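You operate a simulated robot arm through the tools that you are given. There is no shell and no other tool. Be economical: measure what you need, move in short steps, check, and stop when the job is done.

You are at the controls of a simulated robot arm. One attempt, no reset.

## Task
Raise the short ironing board all the way and spread the sprig napkin out on it.
Fine: free the leg lock and the height lever first; lock both again.

Only the result counts: the job must be done as asked and must still hold three seconds after the hand-in. Knocking over, shifting, dropping, spilling or breaking anything else fails it. Flat cloth is picked up by pressing the open fingertips on it (5 to 10 N) and closing them slowly along it; thin cloth reads only 2 to 8 mm in the jaws.

## Robot
A 6-joint arm with a two-finger parallel gripper, fixed in place. Base frame: the origin is at the foot of the arm, x ahead of it, y to its left, z up. Readings come in mm, rad, newtons and seconds.
With the tool pointing down near the work surface it reaches from about 160 to 800 mm from the base axis. Its first joint turns from -2.897 to 2.897 rad. Payload 3.91 kg.
The tool frame sits at the grasp point between the pads (the TCP): z along the fingers, y along the line on which they close. The tips reach 30 mm beyond it. The gripper opens to 110 mm. The fingers are 20 mm wide and 10 mm thick; the gripper's body (48 by 112 mm) begins 55 mm behind the TCP.
Orientation is told as [roll, pitch, yaw] about the base's x, y, z axes, in that order, counted from this pose: with the fingers straight down and closing along the base's y, the tool's x points along the base's -x, its y along +y and its z along -z.

## Interface
- The arm moves only by the tool play_rows. Its argument "moves" is a list of rows, each an object of numbers (a shift or turn left out is 0, a gripper value left out holds the last): "tx", "ty", "tz": the shift along the tool's x, y, z in mm; "ax", "ay", "az": the turn, a rotation vector about the tool's x, y, z in rad; "hand": the opening, from 0 (shut) to 1 (fully open). In form: [{"tx": .., "ty": .., "tz": .., "ax": .., "ay": .., "az": .., "hand": ..}, ...]. A call has 1 to 20 rows; each row shifts and turns the commanded pose from where the row before left it, along the tool's axes as they then stand. A row lasts 0.2 s, in which the tool goes at most 50 mm and 0.15 rad; a call with a longer step from one row to the next is refused whole, and so is a gripper value outside its range. Where a pose cannot be reached the arm comes as near as it can. A force on the tool above 90 N (or 10 N above the force at the start of the call, whichever is more), or a blocked arm, ends the call early, and 0.2 s more pass. Each finger travels about 108 mm/s and halts on what it meets, pressing with about 28 N; the grip force reading is that of the motor and also rises with nothing between the fingers. The clock runs only during rows and for 0.2 s after the last one: add rows that do not move to give the fingers time. The reply holds the time, the measured pose of the TCP, the force on the tool along the base axes, the opening and the grip force, in the units named above and with some noise, with the torque about the TCP (base axes, N m) and any sound that the robot's microphone picked up.
- Cameras (640 x 400 px; columns grow to the right, rows downward): "scene" is fixed at [400.9, -498, 1311.1]; the picture's right is [0.99, 0.15, 0.00], its down [0.08, -0.49, -0.87] and it looks along [-0.13, 0.86, -0.50] (base axes); focal length 344 px, centre (320, 200). "wrist" rides on the gripper at [77, 7, -115] in the tool frame; the picture's right is [-0.09, 1.00, 0.00], its down [-0.80, -0.07, -0.59] and it looks along [-0.59, -0.05, 0.80] (tool axes); focal length 270 px, centre (320, 200). There is no depth. A picture from a camera that has moved, and an enlarged one, comes with that camera's place and axes in the base frame and with its lens.
- grab_frame(camera): a new picture of that camera. It takes no simulated time.
- raise_lower(by): slides the trunk up (or, below 0, down) by that many mm; the arm rides with it, the base frame stays. It gives what a move gives, with no picture.
- close_up(camera, box): a new picture of the part [left, top, right, bottom] of that camera's present view, enlarged. It takes no simulated time.
- close_job(): hands the job in; it is judged then, once.

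Work in short steps. Places have to be worked out from the pictures, the camera data and where the tool is seen: move nearer, look again, correct. Check each grasp and each placing, and mend what went wrong. You have 120 turns and 68 pictures in all, those below and enlarged ones among them. Open the gripper and draw the arm clear of the work before you hand the job in, unless the task says otherwise; then end with one line.

The tools are called after "Request:" as name(argument=value, ...) on one line, values as JSON. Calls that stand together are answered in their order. play_rows: Moves the arm, as the interface text tells. Its arguments: {"type":"object","properties":{"moves":{"type":"array","items":{"type":"object","properties":{"tx":{"type":"number"},"ty":{"type":"number"},"tz":{"type":"number"},"ax":{"type":"number"},"ay":{"type":"number"},"az":{"type":"number"},"hand":{"type":"number"}}}}},"required":["moves"]} The other tools are called the same way: raise_lower (by) slides the trunk up or down; grab_frame (camera) takes a picture; close_up (camera, box) takes an enlarged picture of a part of a camera's view; close_job () hands the job in.

At the start:

```text
t: 0.0
tcp_pos: [332.0, 397.5, 1008.7]
tool_rot: [0.0, 0.001, 0.0]
ft_force: [0.4, 0.4, 0.3]
torque: [-0.04, -0.04, 0.01]
gripper_width: 110.1
finger_force: 0.0
trunk travel left (down, up): [-400.0, 140.0]
```

scene: 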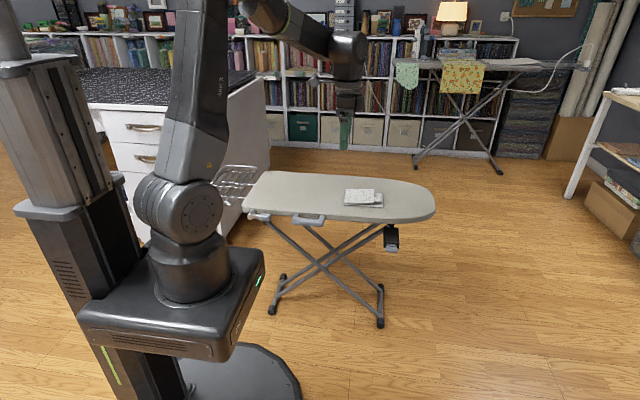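
wrist: 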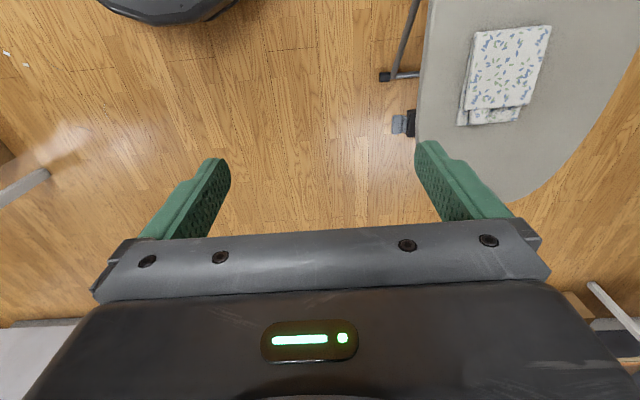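

I'll begin with enlarged views of the board, its levers and the napkin.

Request:
close_up(camera="scene", box=[230, 160, 450, 335])

Request:
close_up(camera="wrist", box=[370, 0, 640, 200])

Request:
close_up(camera="scene", box=[360, 200, 420, 260])

Request:
close_up(camera="scene", box=[240, 195, 340, 250])

```text
2.29 times, centred on (340, 248) of scene
camera zoom: at [400.9, -498.0, 1311.1], right [0.99, 0.15, 0.0], down [0.08, -0.49, -0.87], along [-0.13, 0.86, -0.5], focal length 786 px, centre (274, 91)
```

zoom: 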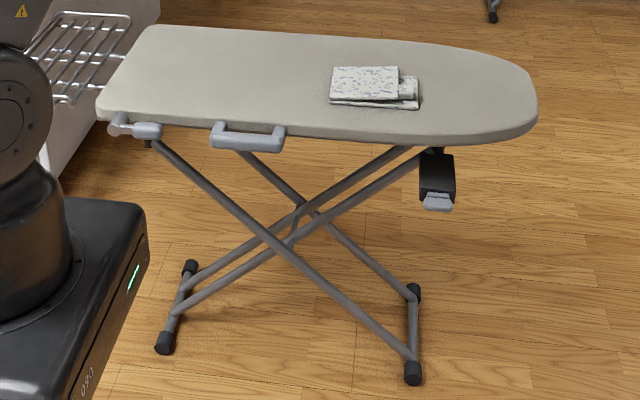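

```text
2.00 times, centred on (505, 100) of wrist
camera zoom: at [255.0, 403.3, 1123.6], right [0.09, 1.0, 0.0], down [0.8, -0.07, 0.59], along [0.59, -0.05, -0.8], focal length 541 px, centre (-50, 400)
```

zoom: 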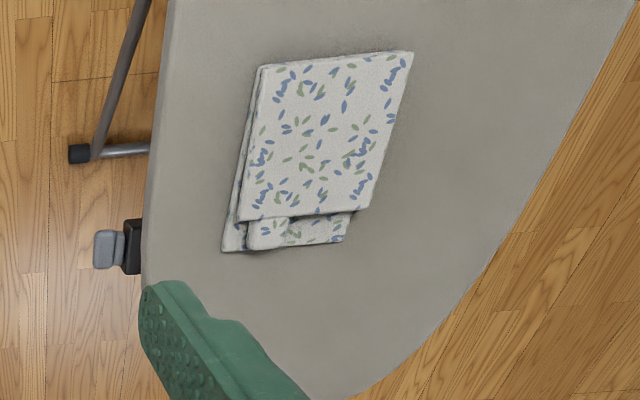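

```text
6.67 times, centred on (390, 230) of scene
camera zoom: at [400.9, -498.0, 1311.1], right [0.99, 0.15, 0.0], down [0.08, -0.49, -0.87], along [-0.13, 0.86, -0.5], focal length 2292 px, centre (-147, 0)
```

zoom: 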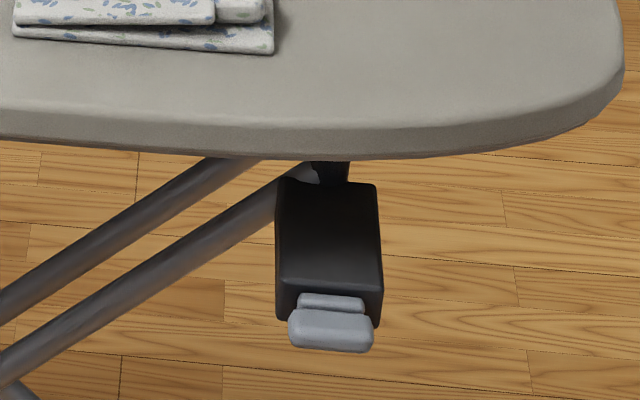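

```text
6.40 times, centred on (290, 222) of scene
camera zoom: at [400.9, -498.0, 1311.1], right [0.99, 0.15, 0.0], down [0.08, -0.49, -0.87], along [-0.13, 0.86, -0.5], focal length 2201 px, centre (512, 56)
```

zoom: 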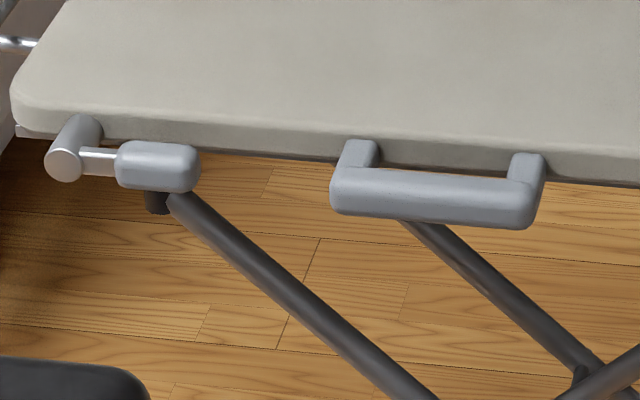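

Triangulating, the board top is at z≈630 and its front edge at y≈568. The grey tab under it is near (511, 569, 499), the U-handle near (197, 545, 605), and the end lever near (28, 560, 600). I'll turn the tool to point at +y and lower the trunk for a closer look.

Request:
play_rows(moves=[{"ax": -0.143}, {"ax": -0.143}, {"ax": -0.143}, {"ax": -0.143}, {"ax": -0.143}, {"ax": -0.143}, {"ax": -0.143}, {"ax": -0.143}, {"ax": -0.143}, {"ax": -0.143}, {"ax": -0.141}, {"tz": -40}, {"tz": -30}, {}])

Request:
raise_lower(by=-250)

Request:
grab_frame(camera="scene")

Request:
grab_frame(camera="wrist")

```text
t: 3.0
tcp_pos: [331.2, 327.5, 1009.3]
tool_rot: [1.57, -0.001, -0.001]
ft_force: [1.0, -1.0, 0.8]
torque: [0.0, 0.0, 0.03]
gripper_width: 109.9
finger_force: 0.1
trunk travel left (down, up): [-400.0, 140.0]
```

```text
t: 5.6
tcp_pos: [333.4, 326.9, 759.8]
tool_rot: [1.571, 0.0, 0.001]
ft_force: [-0.1, 0.7, -0.8]
torque: [-0.03, 0.02, -0.01]
gripper_width: 110.1
finger_force: 0.0
trunk travel left (down, up): [-150.0, 390.0]
```

```text
61 pictures are left
```

scene: 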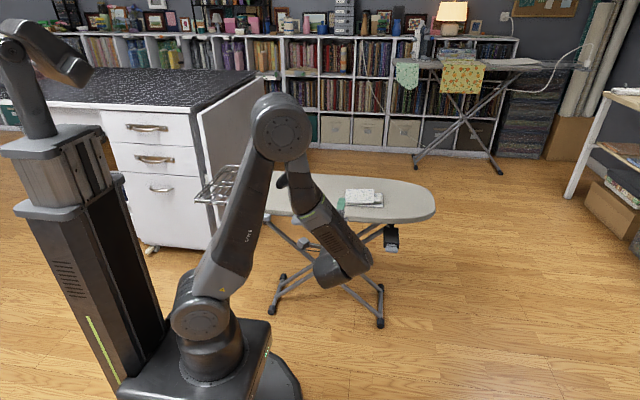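

```text
60 pictures are left
camera wrist: at [255.7, 211.6, 766.9], right [0.09, 0.0, 1.0], down [0.8, -0.59, -0.07], along [0.59, 0.8, -0.05], focal length 270 px, centre (320, 200)
```

wrist: 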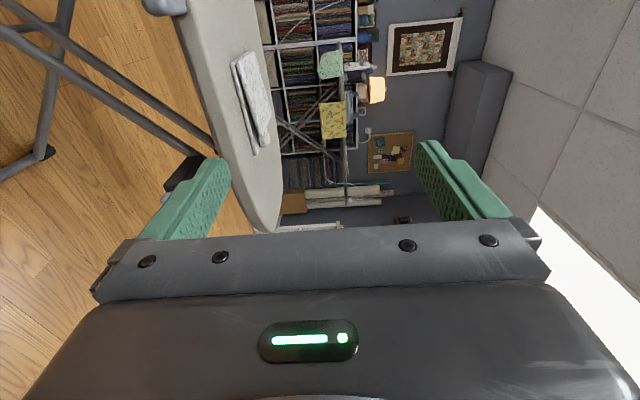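

The view works but sits too high, so I'll go down to tab height and keep away from the board.

Request:
raise_lower(by=-140)

Request:
play_rows(moves=[{"ty": -35, "tx": -20}, {"ty": -35, "tx": -20}, {"ty": -30, "tx": -20}, {}])

Request:
grab_frame(camera="wrist")

```text
t: 7.2
tcp_pos: [332.4, 326.9, 619.0]
tool_rot: [1.57, -0.001, 0.0]
ft_force: [-0.8, 0.4, 0.3]
torque: [0.01, -0.02, -0.01]
gripper_width: 110.2
finger_force: 0.1
trunk travel left (down, up): [-10.0, 530.0]
```

```text
t: 8.2
tcp_pos: [391.2, 327.4, 520.1]
tool_rot: [1.572, 0.0, 0.0]
ft_force: [0.2, -0.3, 0.8]
torque: [0.01, 0.01, 0.0]
gripper_width: 109.8
finger_force: 0.0
trunk travel left (down, up): [-10.0, 530.0]
```

```text
59 pictures are left
camera wrist: at [314.5, 212.2, 527.0], right [0.09, 0.0, 1.0], down [0.8, -0.59, -0.07], along [0.59, 0.8, -0.05], focal length 270 px, centre (320, 200)
```

wrist: 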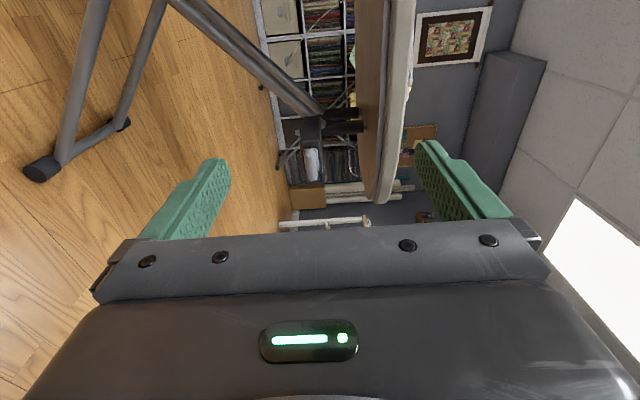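

Request:
close_up(camera="wrist", box=[250, 80, 410, 220])

```text
2.86 times, centred on (330, 150) of wrist
camera zoom: at [314.5, 212.2, 527.0], right [0.09, 0.0, 1.0], down [0.8, -0.59, -0.07], along [0.59, 0.8, -0.05], focal length 772 px, centre (291, 343)
```

zoom: 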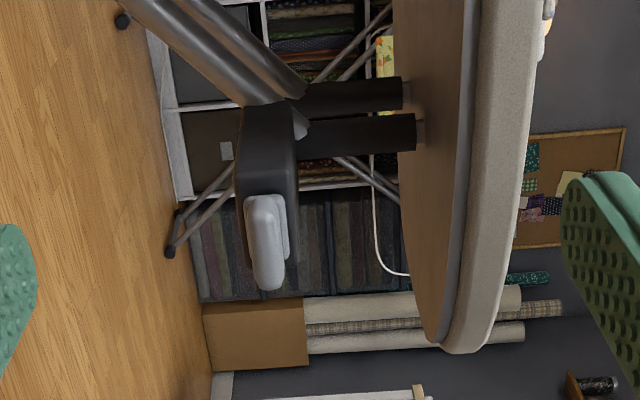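

The tab is a grey paddle on the front of the black latch box. I'll go closer and a bit higher to see its shape.

Request:
play_rows(moves=[{"tz": 40, "tx": -10, "ty": 10}, {"tz": 40, "tx": -10, "ty": 10}, {"tz": 40, "tx": -10, "ty": 10}, {"tz": 40, "tx": -10, "ty": 0}, {}])

Request:
close_up(camera="wrist", box=[170, 40, 370, 220])

```text
t: 9.4
tcp_pos: [432.5, 486.9, 549.4]
tool_rot: [1.571, 0.0, 0.001]
ft_force: [-0.2, -0.6, -0.3]
torque: [-0.01, 0.03, 0.01]
gripper_width: 110.1
finger_force: 0.2
trunk travel left (down, up): [-10.0, 530.0]
```

```text
2.22 times, centred on (270, 130) of wrist
camera zoom: at [356.6, 371.9, 556.1], right [0.09, 0.0, 1.0], down [0.8, -0.59, -0.07], along [0.59, 0.8, -0.05], focal length 601 px, centre (431, 356)
```

zoom: 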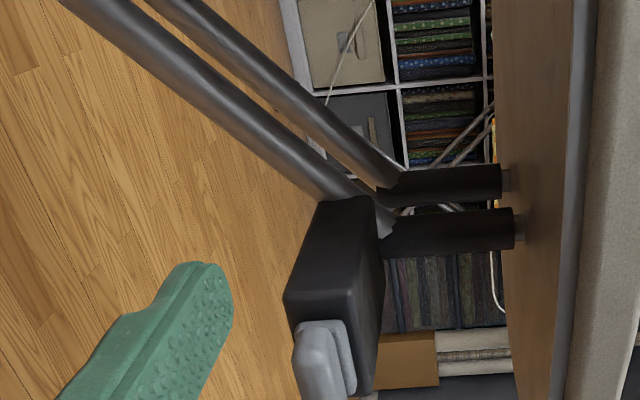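

I still need a frontal view of the paddle, so I'll back off and shift toward +x.

Request:
play_rows(moves=[{"tz": -35, "tx": -15}, {"tz": -30, "tx": -35}, {"tx": -45}, {}])

Request:
close_up(camera="wrist", box=[200, 40, 340, 180])

```text
t: 10.4
tcp_pos: [526.1, 419.4, 548.9]
tool_rot: [1.569, 0.0, 0.001]
ft_force: [0.0, -0.8, 0.8]
torque: [0.04, 0.01, 0.0]
gripper_width: 110.1
finger_force: 0.0
trunk travel left (down, up): [-10.0, 530.0]
```

```text
2.86 times, centred on (270, 110) of wrist
camera zoom: at [450.1, 305.1, 556.7], right [0.09, 0.0, 1.0], down [0.8, -0.59, -0.07], along [0.59, 0.8, -0.05], focal length 772 px, centre (463, 457)
```

zoom: 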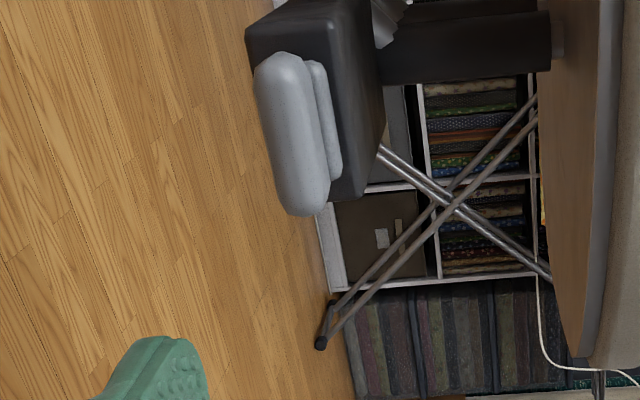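

The paddle spans x≈486–528 and z≈490–512, and its front is at about y≈545. I'll straddle it with half-open jaws, close gently, and feel which way it moves.

Request:
play_rows(moves=[{"tx": 19, "ty": -25, "hand": 0.5}, {"ty": -24}, {"tz": 35}, {"tz": 35}, {"tz": 20}, {}])

Request:
grab_frame(camera="wrist")

Request:
close_up(camera="scene", box=[330, 190, 430, 270])

```text
t: 11.8
tcp_pos: [508.2, 511.8, 500.9]
tool_rot: [1.571, -0.001, 0.0]
ft_force: [-0.1, 0.1, -0.4]
torque: [0.0, 0.02, -0.03]
gripper_width: 54.9
finger_force: 0.0
trunk travel left (down, up): [-10.0, 530.0]
```

```text
55 pictures are left
camera wrist: at [432.5, 396.9, 508.1], right [0.09, 0.0, 1.0], down [0.8, -0.59, -0.07], along [0.59, 0.8, -0.05], focal length 270 px, centre (320, 200)
```

wrist: 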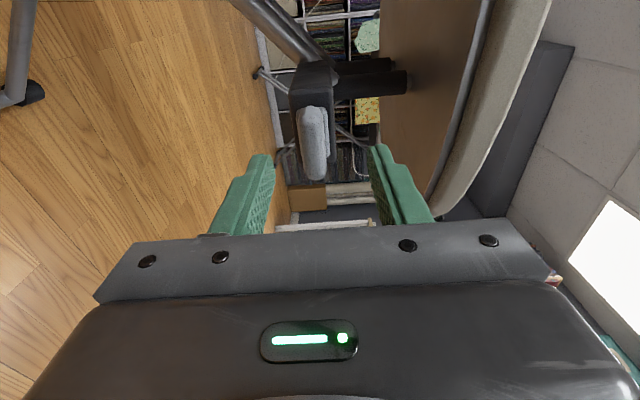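

```text
5.00 times, centred on (380, 230) of scene
camera zoom: at [400.9, -498.0, 1311.1], right [0.99, 0.15, 0.0], down [0.08, -0.49, -0.87], along [-0.13, 0.86, -0.5], focal length 1719 px, centre (20, 50)
```

zoom: 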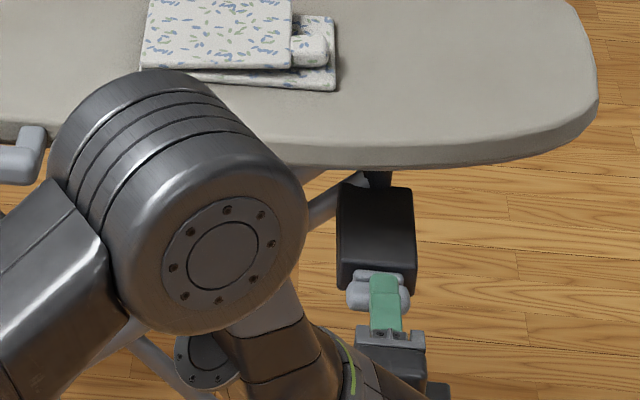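

The jaws straddle the paddle and are close to centred. I'll go in 15 mm and close.

Request:
play_rows(moves=[{"tz": 8, "tx": 3}, {"tz": 7}, {"hand": 0.35}, {"hand": 0.25}, {"hand": 0.15}, {"hand": 0.05}, {}])

Request:
grab_frame(camera="wrist")

```text
t: 13.4
tcp_pos: [506.2, 527.2, 497.2]
tool_rot: [1.565, 0.004, -0.001]
ft_force: [-2.6, -0.7, -25.2]
torque: [-0.64, -0.41, -0.78]
gripper_width: 15.7
finger_force: 45.2
trunk travel left (down, up): [-10.0, 530.0]
```

```text
53 pictures are left
camera wrist: at [428.8, 412.3, 504.5], right [0.09, 0.01, 1.0], down [0.8, -0.59, -0.07], along [0.59, 0.8, -0.06], focal length 270 px, centre (320, 200)
```

wrist: 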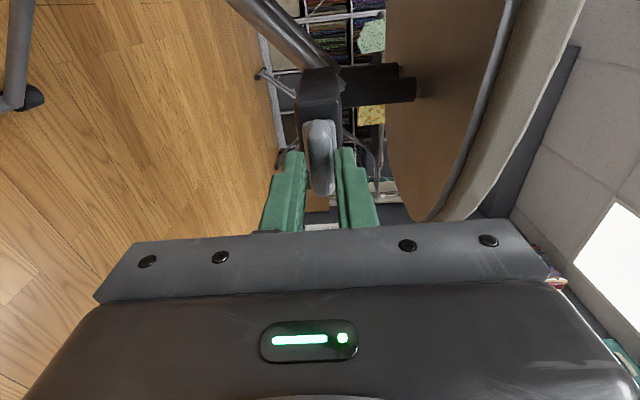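

The paddle is gripped (15.7 mm) and the tool is being pulled down. I'll relieve the offset, then probe downward to see whether it moves.

Request:
play_rows(moves=[{"ty": -4}, {}])

Request:
play_rows(moves=[{"ty": -4}, {"ty": -4}, {}])

```text
t: 14.1
tcp_pos: [505.8, 527.9, 496.4]
tool_rot: [1.572, 0.001, 0.001]
ft_force: [-8.5, 0.4, -13.2]
torque: [-0.26, 0.03, -0.15]
gripper_width: 15.8
finger_force: 45.4
trunk travel left (down, up): [-10.0, 530.0]
```

```text
t: 14.8
tcp_pos: [506.1, 527.0, 495.5]
tool_rot: [1.581, -0.006, 0.002]
ft_force: [-10.4, 3.8, 33.8]
torque: [0.87, -0.1, 1.59]
gripper_width: 16.1
finger_force: 44.9
trunk travel left (down, up): [-10.0, 530.0]
```

It is stiff going down, so now I'll probe upward.

Request:
play_rows(moves=[{"ty": 6}, {"ty": 6}, {"ty": 4}, {"ty": 4}, {}])

```text
t: 16.1
tcp_pos: [505.5, 527.0, 496.7]
tool_rot: [1.552, 0.007, 0.001]
ft_force: [-2.8, 15.3, -58.8]
torque: [-1.43, -0.92, -0.22]
gripper_width: 15.9
finger_force: 45.4
trunk travel left (down, up): [-10.0, 530.0]
```

It is stiff upward too. Back to neutral, then I'll probe a sideways slide along x.

Request:
play_rows(moves=[{"ty": -6}, {"ty": -5}, {"tx": -5}, {"tx": -5}, {}])

Request:
play_rows(moves=[{"tx": 10}, {"tx": 10}, {}])

```text
t: 17.2
tcp_pos: [513.6, 527.3, 496.2]
tool_rot: [1.565, -0.002, 0.007]
ft_force: [-41.7, 5.0, -17.2]
torque: [-0.47, 0.02, 1.29]
gripper_width: 15.9
finger_force: 44.5
trunk travel left (down, up): [-10.0, 530.0]
```

```text
t: 18.1
tcp_pos: [496.8, 524.7, 499.4]
tool_rot: [1.575, -0.002, -0.004]
ft_force: [10.3, -30.2, 6.3]
torque: [0.07, -0.19, -0.01]
gripper_width: 3.7
finger_force: 0.1
trunk travel left (down, up): [-10.0, 530.0]
```

The jaws slipped off and are now at 3.7 mm, so I'll look before doing anything else.

Request:
close_up(camera="wrist", box=[240, 50, 420, 210])

Request:
close_up(camera="scene", box=[350, 200, 430, 260])

```text
2.50 times, centred on (330, 130) of wrist
camera zoom: at [419.9, 408.8, 507.2], right [0.09, 0.0, 1.0], down [0.8, -0.6, -0.07], along [0.59, 0.8, -0.05], focal length 676 px, centre (295, 375)
```

zoom: 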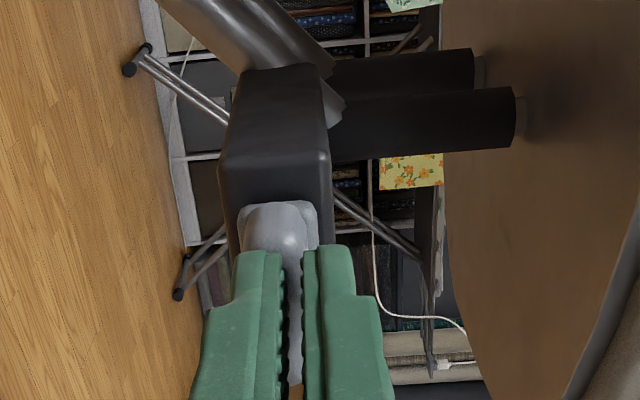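

```text
6.67 times, centred on (390, 230) of scene
camera zoom: at [400.9, -498.0, 1311.1], right [0.99, 0.15, 0.0], down [0.08, -0.49, -0.87], along [-0.13, 0.86, -0.5], focal length 2292 px, centre (-147, 0)
```

zoom: 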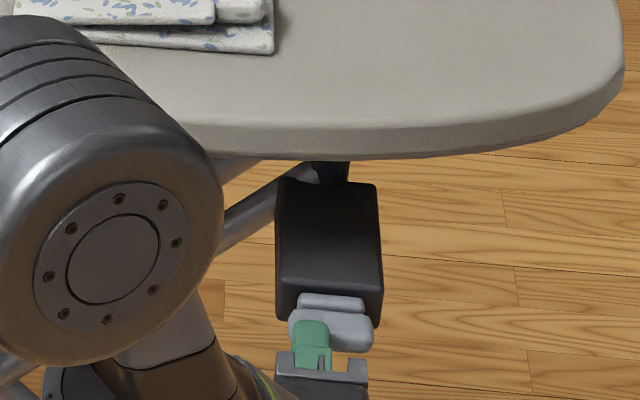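

The grip had only caught the paddle's front edge, whose face is at y≈554. I'll back off, open, re-straddle it deeper and push down.

Request:
play_rows(moves=[{"tz": -15}, {"tz": -5, "hand": 0.45}, {"tx": -10, "ty": -2}, {}, {"tz": 15}, {"tz": 15}, {"tz": 5}, {}])

Request:
play_rows(moves=[{"hand": 0.3}, {"hand": 0.2}, {"hand": 0.1}, {"hand": 0.05}, {}])

Request:
close_up(camera="wrist", box=[240, 50, 420, 210])

```text
t: 19.9
tcp_pos: [505.3, 543.2, 495.1]
tool_rot: [1.569, 0.0, 0.001]
ft_force: [-0.3, 0.1, 0.1]
torque: [-0.01, 0.02, 0.0]
gripper_width: 49.3
finger_force: 0.1
trunk travel left (down, up): [-10.0, 530.0]
```

```text
t: 21.1
tcp_pos: [505.7, 542.3, 496.3]
tool_rot: [1.57, 0.0, 0.0]
ft_force: [0.4, 1.0, 5.4]
torque: [0.07, -0.02, 0.37]
gripper_width: 16.0
finger_force: 44.9
trunk travel left (down, up): [-10.0, 530.0]
```

```text
2.50 times, centred on (330, 130) of wrist
camera zoom: at [429.3, 427.1, 503.2], right [0.09, 0.0, 1.0], down [0.8, -0.59, -0.07], along [0.59, 0.8, -0.05], focal length 676 px, centre (295, 375)
```

zoom: 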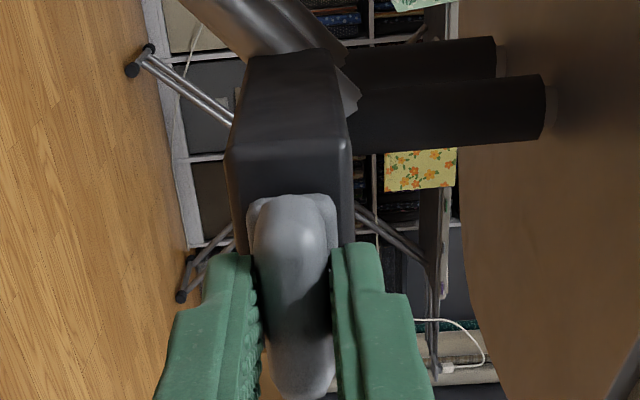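

Solid grip at z=496, with a raised paddle on a backing plate. I'll probe pulling it out (-y).

Request:
play_rows(moves=[{"tz": -5}, {"tz": -5}, {}])

Request:
play_rows(moves=[{"tz": 10}, {"az": 0.1}, {"az": 0.1}, {}])

```text
t: 21.9
tcp_pos: [502.6, 532.8, 496.0]
tool_rot: [1.572, -0.003, 0.001]
ft_force: [-5.4, 42.3, 8.7]
torque: [0.2, -0.03, 0.05]
gripper_width: 15.9
finger_force: 44.8
trunk travel left (down, up): [-10.0, 530.0]
```

```text
t: 22.9
tcp_pos: [507.2, 540.9, 495.3]
tool_rot: [1.571, 0.199, -0.006]
ft_force: [18.6, -39.0, 6.1]
torque: [0.11, -1.07, -0.51]
gripper_width: 20.4
finger_force: 44.8
trunk travel left (down, up): [-10.0, 530.0]
```

The twist only wedged against the paddle. I'll untwist and push down and up on the deeper grip.

Request:
play_rows(moves=[{"az": -0.1}, {"az": -0.1}, {"ty": -5}, {"ty": -5}, {"ty": -5}, {}])

Request:
play_rows(moves=[{"ty": -4}, {"ty": -4}, {}])

```text
t: 24.2
tcp_pos: [504.2, 542.1, 495.5]
tool_rot: [1.595, -0.016, 0.005]
ft_force: [-21.2, 30.6, 71.9]
torque: [0.38, -0.4, 0.33]
gripper_width: 16.1
finger_force: 44.8
trunk travel left (down, up): [-10.0, 530.0]
```

```text
t: 24.7
tcp_pos: [504.0, 543.8, 494.1]
tool_rot: [1.608, -0.019, 0.011]
ft_force: [-27.9, -24.5, 34.2]
torque: [-0.06, -0.18, 1.28]
gripper_width: 16.3
finger_force: 45.2
trunk travel left (down, up): [-10.0, 530.0]
stopped in row 2: the force on the tool passed its limit at 93 N (the readings are from after the stop); the commanded pose is now the measured one
```

Down is rigid up to 93 N. I'll test a hinge about x by rolling the grip.

Request:
play_rows(moves=[{"ax": -0.1}, {}])

Request:
play_rows(moves=[{"ax": 0.1}, {"ax": 0.12}, {}])

```text
t: 25.3
tcp_pos: [505.6, 544.3, 492.5]
tool_rot: [1.704, -0.017, 0.007]
ft_force: [-22.0, -27.2, 31.3]
torque: [-0.16, -0.19, 0.77]
gripper_width: 18.5
finger_force: 44.3
trunk travel left (down, up): [-10.0, 530.0]
```

```text
t: 26.1
tcp_pos: [506.0, 544.2, 497.2]
tool_rot: [1.49, -0.02, 0.009]
ft_force: [-10.1, -16.4, 46.5]
torque: [2.0, -0.18, 0.45]
gripper_width: 17.4
finger_force: 45.3
trunk travel left (down, up): [-10.0, 530.0]
```

The paddle isn't moving in these directions, so I'll release it, back off and inspect the end lever and U-handle before trying more.

Request:
play_rows(moves=[{"hand": 0.4}, {"hand": 0.5}, {"tz": -30}, {"tz": -40}, {"tz": -40}, {"ax": -0.08, "tz": -30}, {}])

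Request:
close_up(camera="wrist", box=[230, 50, 410, 210])

Request:
close_up(camera="scene", box=[350, 200, 430, 260])

```text
t: 27.7
tcp_pos: [504.6, 407.0, 500.7]
tool_rot: [1.561, -0.012, 0.006]
ft_force: [0.6, -0.3, -0.5]
torque: [0.04, 0.02, 0.01]
gripper_width: 55.1
finger_force: 0.1
trunk travel left (down, up): [-10.0, 530.0]
```

```text
2.50 times, centred on (320, 130) of wrist
camera zoom: at [429.3, 291.1, 508.3], right [0.08, 0.01, 1.0], down [0.81, -0.59, -0.05], along [0.59, 0.81, -0.06], focal length 676 px, centre (320, 375)
```

zoom: 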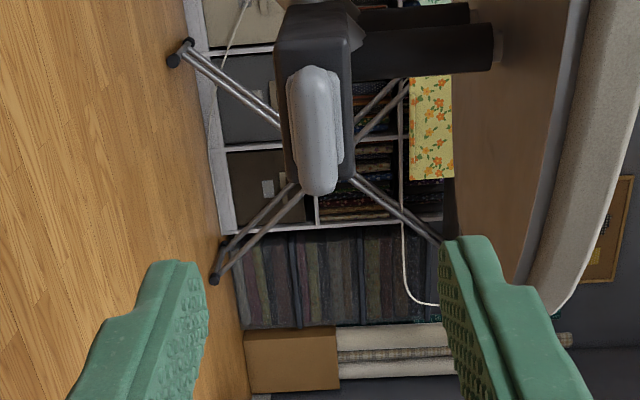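

```text
6.67 times, centred on (390, 230) of scene
camera zoom: at [400.9, -498.0, 1311.1], right [0.99, 0.15, 0.0], down [0.08, -0.49, -0.87], along [-0.13, 0.86, -0.5], focal length 2292 px, centre (-147, 0)
```

zoom: 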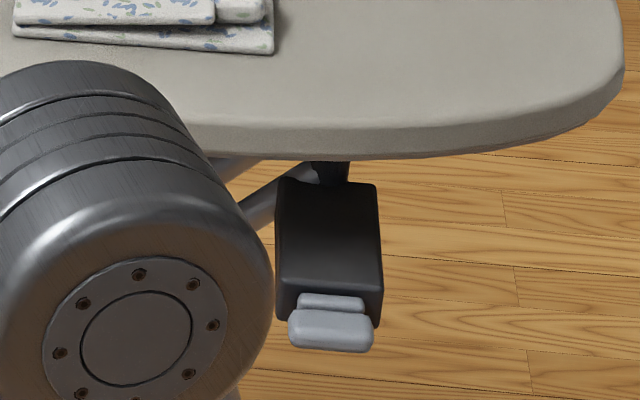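

The paddle looks unchanged. I'll move over to the end lever and handle, turning a bit so the camera faces them.

Request:
play_rows(moves=[{"tx": 40, "ty": 12}, {"tx": 40, "ty": 12}, {"tx": 40, "ty": 12}, {"tx": 40, "ty": 12}, {"tx": 40, "ty": 12}, {"tx": 40, "ty": 12}, {"tx": 40, "ty": 12}, {"tx": 40, "ty": 12}, {"tx": 40, "ty": 12}, {"ay": 0.14}, {"ay": 0.14}, {"ay": 0.14}, {"ay": 0.1}, {}])

Request:
grab_frame(camera="wrist")

```text
t: 30.7
tcp_pos: [145.1, 405.8, 606.0]
tool_rot: [1.553, -0.005, 0.526]
ft_force: [0.1, -0.5, 0.7]
torque: [-0.01, -0.01, 0.01]
gripper_width: 54.9
finger_force: 0.1
trunk travel left (down, up): [-10.0, 530.0]
```

```text
47 pictures are left
camera wrist: at [137.7, 266.7, 614.2], right [0.06, 0.06, 1.0], down [0.99, -0.11, -0.06], along [0.11, 0.99, -0.06], focal length 270 px, centre (320, 200)
```

wrist: 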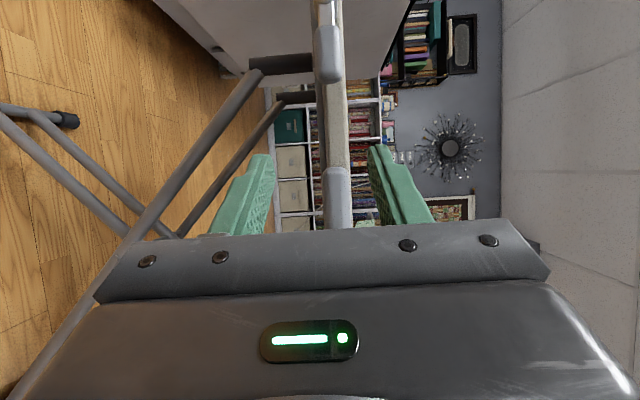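

I need an oblique view from above of the end lever, so I'll raise the trunk and tilt down.

Request:
raise_lower(by=130)

Request:
play_rows(moves=[{"ax": 0.14, "tx": 30}, {"ax": 0.14, "tx": 30}, {"ax": 0.14}, {"ax": 0.1}, {}])

Request:
grab_frame(camera="wrist")

```text
t: 32.3
tcp_pos: [146.2, 405.6, 735.2]
tool_rot: [1.555, -0.002, 0.525]
ft_force: [0.0, 0.0, 0.2]
torque: [-0.01, 0.0, -0.01]
gripper_width: 55.0
finger_force: 0.0
trunk travel left (down, up): [-140.0, 400.0]
```

```text
t: 33.5
tcp_pos: [96.1, 374.5, 734.2]
tool_rot: [1.032, -0.004, 0.525]
ft_force: [0.4, 0.6, -0.4]
torque: [0.02, -0.01, 0.02]
gripper_width: 54.8
finger_force: 0.2
trunk travel left (down, up): [-140.0, 400.0]
```

```text
46 pictures are left
camera wrist: at [76.2, 253.2, 798.9], right [-0.18, 0.48, 0.86], down [0.97, -0.07, 0.25], along [0.18, 0.87, -0.46], focal length 270 px, centre (320, 200)
```

wrist: 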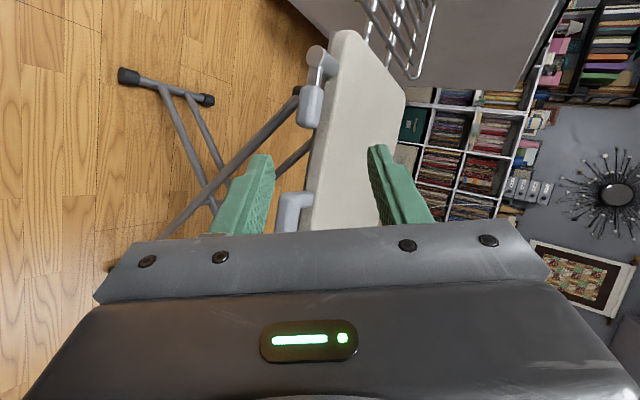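

Request:
close_up(camera="wrist", box=[260, 30, 380, 140])

```text
3.64 times, centred on (320, 85) of wrist
camera zoom: at [76.2, 253.2, 798.9], right [-0.18, 0.48, 0.86], down [0.97, -0.07, 0.25], along [0.18, 0.87, -0.46], focal length 983 px, centre (320, 618)
```

zoom: 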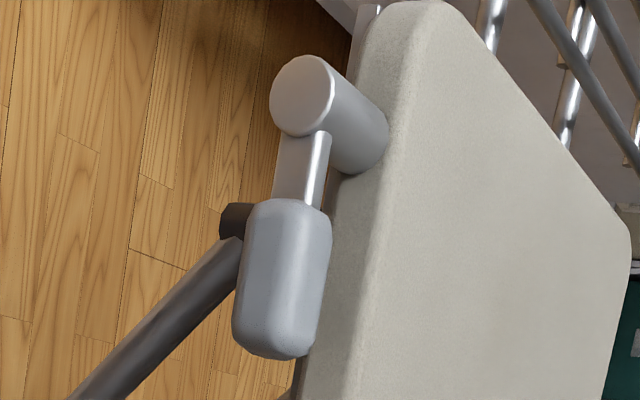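

This is a crank lever: a pivot cylinder along y at about (-27, 533, 610) and an arm toward +x ending in a knob at about (26, 538, 610). I'll point the tool straight along +y beside the knob and then straddle it vertically.

Request:
play_rows(moves=[{"ax": -0.14}, {"ax": -0.14}, {"ax": -0.14}, {"ax": -0.118}, {"ay": -0.14}, {"ay": -0.14}, {"ay": -0.14}, {"ay": -0.105}, {}])

Request:
raise_lower(by=-125)

Request:
grab_frame(camera="scene")

```text
t: 35.5
tcp_pos: [96.6, 375.1, 735.4]
tool_rot: [1.572, -0.005, 0.0]
ft_force: [-0.2, -0.2, 0.3]
torque: [-0.01, 0.0, -0.01]
gripper_width: 55.1
finger_force: 0.1
trunk travel left (down, up): [-140.0, 400.0]
```

```text
t: 37.1
tcp_pos: [95.3, 374.8, 610.2]
tool_rot: [1.574, -0.003, 0.0]
ft_force: [0.5, -0.9, -0.2]
torque: [0.01, -0.01, -0.02]
gripper_width: 54.9
finger_force: 0.0
trunk travel left (down, up): [-15.0, 525.0]
```

```text
44 pictures are left
```

scene: 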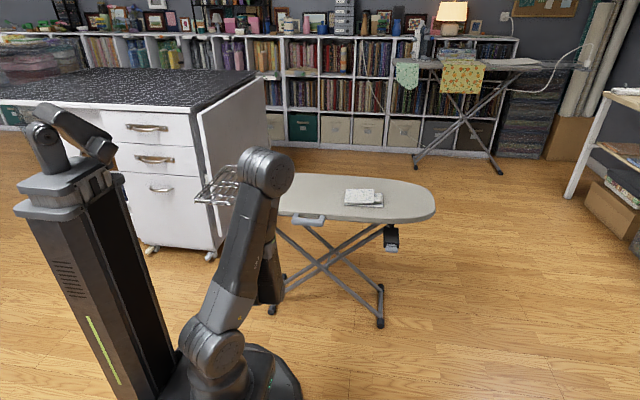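

The arm is clear. I'll move in front of the knob and check the alignment.

Request:
play_rows(moves=[{"tx": 35, "tz": 20}, {"tx": 34, "tz": 30}, {"tz": 20, "hand": 0.6}, {}])

Request:
grab_frame(camera="wrist")

```text
t: 38.1
tcp_pos: [56.1, 433.4, 609.3]
tool_rot: [1.573, -0.004, 0.006]
ft_force: [0.4, 0.7, 0.5]
torque: [0.01, 0.04, -0.02]
gripper_width: 66.0
finger_force: 0.1
out of reach, approached as far as the arm can: row 2, 3
trunk travel left (down, up): [-15.0, 525.0]
```

```text
43 pictures are left
camera wrist: at [-19.8, 316.4, 616.5], right [0.08, 0.0, 1.0], down [0.81, -0.59, -0.07], along [0.59, 0.81, -0.05], focal length 270 px, centre (320, 200)
```

wrist: 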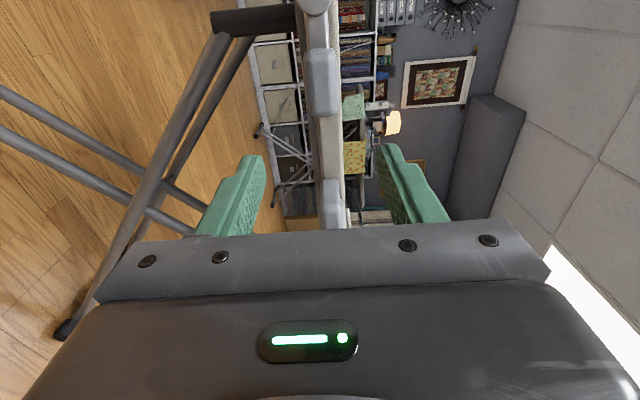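

The pose is too folded at this trunk height. I'll raise the trunk and reach down instead.

Request:
play_rows(moves=[{"tz": -35}, {}])

Request:
raise_lower(by=260)

Request:
play_rows(moves=[{"ty": -45}, {"ty": -45}, {"ty": -45}, {"ty": -45}, {"ty": -45}, {"ty": -36}, {}])

```text
t: 38.7
tcp_pos: [54.4, 398.1, 608.2]
tool_rot: [1.573, -0.004, 0.002]
ft_force: [-0.2, -0.6, 0.7]
torque: [-0.04, 0.02, 0.01]
gripper_width: 65.9
finger_force: 0.1
trunk travel left (down, up): [-15.0, 525.0]
```

```text
t: 41.3
tcp_pos: [56.2, 398.3, 867.9]
tool_rot: [1.574, -0.004, 0.0]
ft_force: [-1.0, 0.1, -0.1]
torque: [0.0, 0.05, 0.02]
gripper_width: 65.8
finger_force: 0.0
trunk travel left (down, up): [-275.0, 265.0]
```

```text
t: 42.9
tcp_pos: [67.7, 416.6, 609.2]
tool_rot: [1.569, -0.003, 0.004]
ft_force: [0.4, 0.5, 0.3]
torque: [0.01, 0.02, -0.01]
gripper_width: 66.1
finger_force: 0.0
out of reach, approached as far as the arm can: row 4, 5, 6
trunk travel left (down, up): [-275.0, 265.0]
```

The minimum radius is the limit here, so going forward should help. I'll advance first at larger x, then shift to -x.

Request:
play_rows(moves=[{"tx": -20}, {"tz": 30}, {"tz": 30}, {"tz": 15}, {}])

Request:
play_rows(moves=[{"tx": 15}, {"tx": 15}, {"tx": 15}, {"tx": 13}, {}])

Request:
grab_frame(camera="wrist")

```text
t: 44.1
tcp_pos: [86.3, 492.5, 612.2]
tool_rot: [1.573, -0.003, 0.002]
ft_force: [-0.5, -1.3, -0.3]
torque: [-0.02, 0.0, 0.0]
gripper_width: 66.0
finger_force: 0.0
trunk travel left (down, up): [-275.0, 265.0]
```

```text
t: 45.3
tcp_pos: [69.3, 481.1, 611.2]
tool_rot: [1.572, -0.004, 0.007]
ft_force: [0.2, 0.4, -0.3]
torque: [0.0, 0.03, 0.0]
gripper_width: 66.1
finger_force: 0.1
out of reach, approached as far as the arm can: row 2, 3, 4
trunk travel left (down, up): [-275.0, 265.0]
```

```text
42 pictures are left
camera wrist: at [-6.4, 366.7, 618.0], right [0.08, 0.0, 1.0], down [0.81, -0.59, -0.07], along [0.59, 0.81, -0.05], focal length 270 px, centre (320, 200)
```

wrist: 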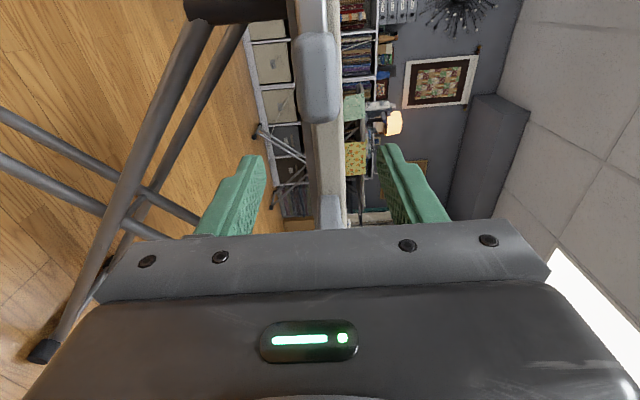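

Likely a wrist or joint limit in this orientation. I'll yaw the tool toward -x and try to shift again.

Request:
play_rows(moves=[{"tz": -20}, {"ay": 0.14}, {"ay": 0.14}, {"ay": 0.14}, {}, {"tx": 10}, {"tx": 10}, {}])

```text
t: 47.1
tcp_pos: [50.2, 455.9, 613.2]
tool_rot: [1.571, -0.003, 0.421]
ft_force: [-0.5, -0.5, 0.7]
torque: [-0.03, 0.01, -0.05]
gripper_width: 66.1
finger_force: 0.0
trunk travel left (down, up): [-275.0, 265.0]
```

That works. I'll advance so the jaws straddle the knob, then check.

Request:
play_rows(moves=[{"tz": 20, "tx": -5}, {"tz": 20, "tx": -5}, {"tz": 12, "tx": -4}, {}])

Request:
grab_frame(camera="wrist")

```text
t: 48.1
tcp_pos: [43.7, 508.2, 611.5]
tool_rot: [1.572, -0.002, 0.421]
ft_force: [-0.9, 0.3, 0.4]
torque: [0.01, 0.02, 0.0]
gripper_width: 66.0
finger_force: 0.1
trunk travel left (down, up): [-275.0, 265.0]
```

```text
41 pictures are left
camera wrist: at [19.4, 371.5, 618.9], right [0.08, 0.03, 1.0], down [0.97, -0.22, -0.07], along [0.21, 0.98, -0.05], focal length 270 px, centre (320, 200)
```

wrist: 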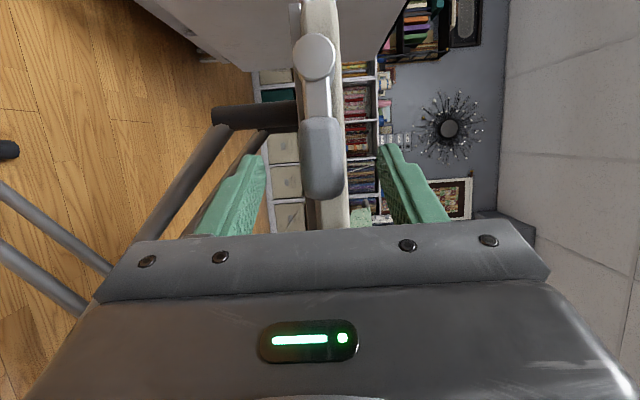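

The jaws straddle the knob. I'll advance 9 mm and close on it.

Request:
play_rows(moves=[{"tz": 9, "ty": 2}, {"hand": 0.45}, {"hand": 0.35}, {"hand": 0.25}, {"hand": 0.18}, {"hand": 0.12}, {}])

```text
t: 49.7
tcp_pos: [38.3, 515.4, 612.9]
tool_rot: [1.57, -0.003, 0.42]
ft_force: [-0.4, -1.6, -8.4]
torque: [-0.22, 0.28, -0.35]
gripper_width: 25.8
finger_force: 45.2
trunk travel left (down, up): [-275.0, 265.0]
```

The knob is gripped at 25.8 mm. I'll probe upward.

Request:
play_rows(moves=[{"ty": 4}, {"ty": 4}, {"ty": 4}, {}])

```text
t: 50.7
tcp_pos: [40.1, 515.9, 614.4]
tool_rot: [1.535, 0.005, 0.415]
ft_force: [5.6, 15.1, -41.0]
torque: [0.3, 0.25, -0.59]
gripper_width: 26.3
finger_force: 45.0
trunk travel left (down, up): [-275.0, 265.0]
stopped in row 4: the force on the tool passed its limit at 91 N (the readings are from after the stop); the commanded pose is now the measured one
```

Rigid upward, so now downward.

Request:
play_rows(moves=[{"ty": -4}, {"ty": -4}, {"ty": -4}, {}])

```text
t: 51.7
tcp_pos: [40.5, 516.5, 609.9]
tool_rot: [1.553, 0.0, 0.418]
ft_force: [2.4, 32.6, 29.3]
torque: [0.86, 1.91, -0.61]
gripper_width: 27.8
finger_force: 44.7
trunk travel left (down, up): [-275.0, 265.0]
```

It gave about 4 mm. I'll continue down along an arc, turning with the lever.

Request:
play_rows(moves=[{"ty": -5, "az": 0.1}, {"ty": -5, "az": 0.1}, {"ty": -5, "az": 0.1}, {}])

Request:
close_up(camera="wrist", box=[220, 20, 420, 220])

```text
t: 52.7
tcp_pos: [37.1, 512.6, 593.1]
tool_rot: [1.546, 0.303, 0.414]
ft_force: [-0.6, 21.0, 22.0]
torque: [1.02, 1.35, 0.03]
gripper_width: 29.6
finger_force: 45.4
trunk travel left (down, up): [-275.0, 265.0]
```

```text
2.00 times, centred on (320, 120) of wrist
camera zoom: at [17.8, 378.5, 625.4], right [0.34, 0.17, 0.92], down [0.92, -0.25, -0.29], along [0.18, 0.95, -0.25], focal length 541 px, centre (320, 360)
```

zoom: 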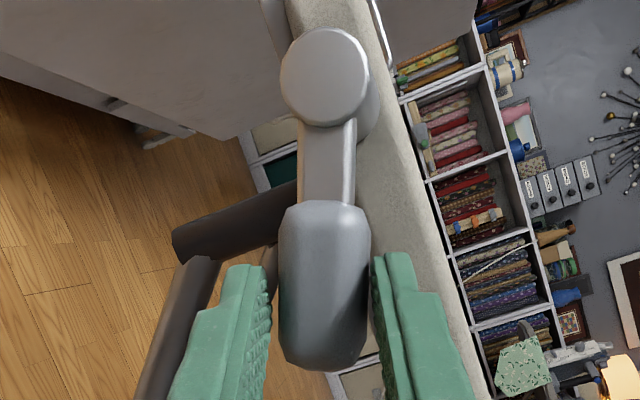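

The lever follows, rotating downward, so I'll keep going along the arc.

Request:
play_rows(moves=[{"ty": -5.5, "az": 0.1}, {"ty": -5.5, "az": 0.1}, {"ty": -5.5, "az": 0.1}, {"ty": -5.5, "az": 0.1}, {}])

```text
t: 53.9
tcp_pos: [28.5, 507.3, 574.3]
tool_rot: [1.543, 0.702, 0.402]
ft_force: [-8.1, 9.2, 27.9]
torque: [1.11, 1.15, 0.15]
gripper_width: 29.9
finger_force: 45.6
trunk travel left (down, up): [-275.0, 265.0]
```

Request:
play_rows(moves=[{"ty": -5.5, "az": 0.1}, {"ty": -5.5, "az": 0.1}, {"ty": -5.5, "az": 0.1}, {"ty": -5.5, "az": 0.1}, {}])

Request:
close_up(camera="wrist", box=[220, 20, 420, 220])

```text
t: 55.1
tcp_pos: [17.7, 503.0, 559.9]
tool_rot: [1.53, 1.104, 0.374]
ft_force: [46.9, 0.9, 28.6]
torque: [1.42, -0.78, -1.43]
gripper_width: 28.9
finger_force: 44.8
trunk travel left (down, up): [-275.0, 265.0]
```

```text
2.00 times, centred on (320, 120) of wrist
camera zoom: at [36.4, 387.6, 634.3], right [0.85, 0.38, 0.37], down [0.52, -0.44, -0.74], along [-0.11, 0.82, -0.57], focal length 541 px, centre (320, 360)
```

zoom: 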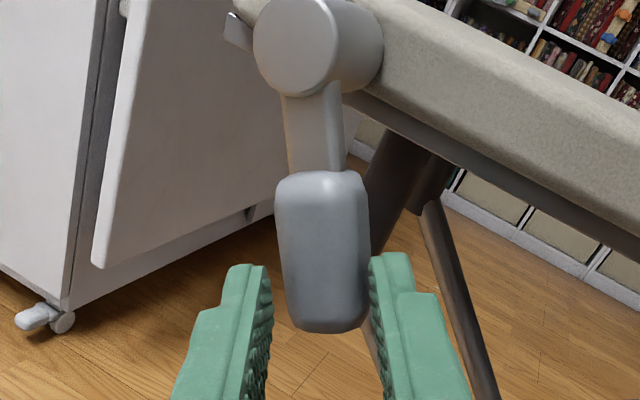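

The resistance jumped, so it may be an end stop near 60°. I'll push a little more to check.

Request:
play_rows(moves=[{"ty": -4, "az": 0.05}, {}])

```text
t: 55.7
tcp_pos: [17.7, 503.1, 560.4]
tool_rot: [1.548, 1.151, 0.378]
ft_force: [72.7, 2.8, 42.0]
torque: [2.07, -0.47, -2.03]
gripper_width: 29.8
finger_force: 44.8
trunk travel left (down, up): [-275.0, 265.0]
```

That is a hard stop, so the lever is fully over. I'll relieve the load, open, back off and look.

Request:
play_rows(moves=[{"ty": 5}, {"hand": 0.3}, {"hand": 0.45}, {"hand": 0.5}, {"tz": -30}, {"tz": -40}, {"tz": -20}, {}])

Request:
close_up(camera="wrist", box=[160, 0, 480, 240])

```text
t: 57.5
tcp_pos: [50.3, 418.0, 560.3]
tool_rot: [1.509, 1.153, 0.364]
ft_force: [-0.3, 0.1, 0.2]
torque: [-0.04, 0.02, 0.01]
gripper_width: 55.2
finger_force: 0.0
trunk travel left (down, up): [-275.0, 265.0]
```

```text
1.67 times, centred on (320, 120) of wrist
camera zoom: at [73.7, 304.3, 637.2], right [0.86, 0.39, 0.32], down [0.49, -0.45, -0.75], along [-0.15, 0.8, -0.58], focal length 450 px, centre (320, 333)
```

zoom: 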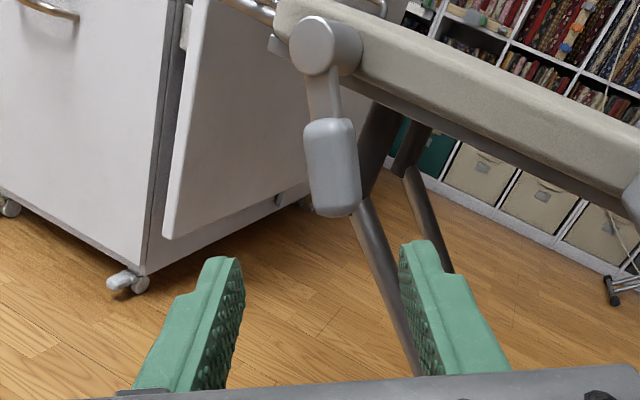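

The lever stays down at about 65°. I'll go back to the leg-lock tab, restoring the orientation on the way.

Request:
play_rows(moves=[{"az": -0.14}, {"az": -0.14}, {"az": -0.14}, {"az": -0.14}, {"az": -0.14}, {"az": -0.14}, {"az": -0.14}, {"az": -0.14}, {"ay": -0.12, "tx": -40}, {"ay": -0.12, "tx": -40}, {"ay": -0.12, "tx": -40}, {"tx": -40}, {"tx": -40}, {"tx": -40}, {"tx": -40}, {}])

Request:
raise_lower(by=-150)

```text
t: 60.9
tcp_pos: [326.7, 465.6, 556.4]
tool_rot: [1.537, 0.024, 0.057]
ft_force: [0.6, 0.3, 0.6]
torque: [0.01, 0.0, 0.03]
gripper_width: 54.7
finger_force: 0.0
trunk travel left (down, up): [-275.0, 265.0]
```

```text
t: 62.6
tcp_pos: [324.8, 465.3, 405.3]
tool_rot: [1.536, 0.021, 0.058]
ft_force: [-0.1, 1.2, 0.7]
torque: [0.01, -0.02, 0.04]
gripper_width: 55.1
finger_force: 0.0
trunk travel left (down, up): [-125.0, 415.0]
```

Going to the paddle again, with the jaws straddling it vertically.

Request:
play_rows(moves=[{"ay": -0.058, "ax": -0.034, "az": -0.022, "tz": -20}, {"tx": -40, "ty": 25}, {"tx": -40, "ty": 25}, {"tx": -40, "ty": 25}, {"tx": -40, "ty": 16}, {"tx": -21}, {}])

Request:
grab_frame(camera="wrist")

```text
t: 64.2
tcp_pos: [509.1, 443.3, 498.9]
tool_rot: [1.57, -0.001, 0.0]
ft_force: [-0.1, -0.5, 0.0]
torque: [-0.03, -0.01, 0.0]
gripper_width: 54.9
finger_force: 0.0
trunk travel left (down, up): [-125.0, 415.0]
```

```text
37 pictures are left
camera wrist: at [432.4, 328.1, 506.7], right [0.09, 0.0, 1.0], down [0.8, -0.59, -0.07], along [0.59, 0.8, -0.05], focal length 270 px, centre (320, 200)
```

wrist: 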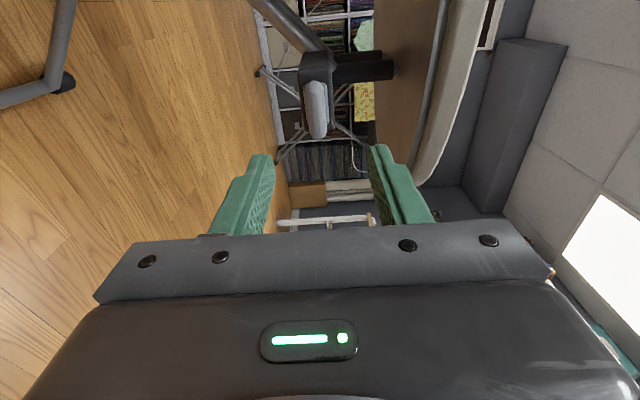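

Closing on the paddle and probing upward first.

Request:
play_rows(moves=[{"tz": 40, "tx": 3, "ty": -2}, {"tz": 40}, {"tz": 19}, {"hand": 0.35}, {"hand": 0.25}, {"hand": 0.15}, {"hand": 0.05}, {}])

Request:
play_rows(moves=[{"ty": 4}, {"ty": 4}, {"ty": 4}, {}])

```text
t: 66.0
tcp_pos: [502.6, 546.0, 495.4]
tool_rot: [1.569, 0.001, -0.001]
ft_force: [-0.3, 1.2, -2.5]
torque: [0.21, 0.01, -0.29]
gripper_width: 15.9
finger_force: 45.1
trunk travel left (down, up): [-125.0, 415.0]
```

```text
t: 67.0
tcp_pos: [504.9, 545.6, 497.7]
tool_rot: [1.551, 0.01, 0.0]
ft_force: [0.3, 11.6, -63.3]
torque: [-0.23, -0.94, 0.31]
gripper_width: 16.1
finger_force: 44.8
trunk travel left (down, up): [-125.0, 415.0]
```

Rigid upward as well. I'll re-grip across the paddle's width, with the jaws closing along x and the camera on top, so I can probe sideways.

Request:
play_rows(moves=[{"ty": -8}, {"hand": 0.4}, {"hand": 0.6}, {"tz": -40}, {"tz": -40}, {}])

Request:
play_rows(moves=[{"az": 0.143}, {"az": 0.143}, {"az": 0.143}, {"az": 0.143}, {"az": 0.143}, {"az": 0.143}, {"az": 0.143}, {"az": 0.143}, {"az": 0.143}, {"az": 0.143}, {"az": 0.141}, {}])

Request:
close_up(camera="wrist", box=[220, 50, 420, 220])

```text
t: 68.4
tcp_pos: [507.1, 466.8, 499.8]
tool_rot: [1.568, -0.002, 0.002]
ft_force: [1.4, 0.0, -0.7]
torque: [-0.02, -0.02, 0.02]
gripper_width: 66.3
finger_force: 0.1
trunk travel left (down, up): [-125.0, 415.0]
```

```text
t: 71.0
tcp_pos: [503.6, 463.2, 499.4]
tool_rot: [-0.408, 1.57, -1.978]
ft_force: [0.3, -0.8, -1.0]
torque: [0.04, 0.03, 0.02]
gripper_width: 66.0
finger_force: 0.0
trunk travel left (down, up): [-125.0, 415.0]
```

```text
2.35 times, centred on (320, 135) of wrist
camera zoom: at [511.5, 348.7, 577.3], right [1.0, 0.0, -0.09], down [-0.07, -0.6, -0.8], along [-0.05, 0.8, -0.59], focal length 636 px, centre (320, 353)
```

zoom: 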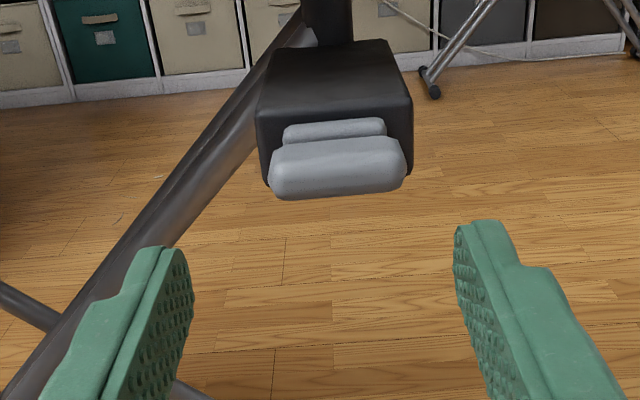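

Now the view is clear: a thumb bar about 40 mm wide in front of a smaller plate. I'll grip it by its ends so it can pivot, then probe x and an outward-and-up pull.

Request:
play_rows(moves=[{"tz": 40, "ty": 5, "tx": -3}, {"tz": 36}, {"hand": 0.5}, {"hand": 0.42}, {"hand": 0.36}, {"hand": 0.3}, {"hand": 0.25}, {}])

Request:
play_rows(moves=[{"ty": 4}, {"ty": 4}, {}])

Request:
play_rows(moves=[{"ty": -6}, {"ty": -6}, {"ty": -4}, {}])

```text
t: 72.8
tcp_pos: [509.5, 539.4, 496.8]
tool_rot: [0.885, 1.568, -0.687]
ft_force: [10.6, 3.5, -0.4]
torque: [0.03, -0.05, -0.45]
gripper_width: 47.9
finger_force: 45.0
trunk travel left (down, up): [-125.0, 415.0]
```

```text
t: 73.6
tcp_pos: [511.3, 539.6, 499.0]
tool_rot: [0.121, 1.57, -1.439]
ft_force: [-55.7, -23.7, 1.8]
torque: [0.92, 0.06, 1.15]
gripper_width: 48.1
finger_force: 45.4
trunk travel left (down, up): [-125.0, 415.0]
```

```text
t: 74.6
tcp_pos: [510.1, 539.0, 497.3]
tool_rot: [1.028, 1.57, -0.556]
ft_force: [53.6, 1.4, -11.4]
torque: [-1.53, -0.05, -0.69]
gripper_width: 47.9
finger_force: 44.9
trunk travel left (down, up): [-125.0, 415.0]
```

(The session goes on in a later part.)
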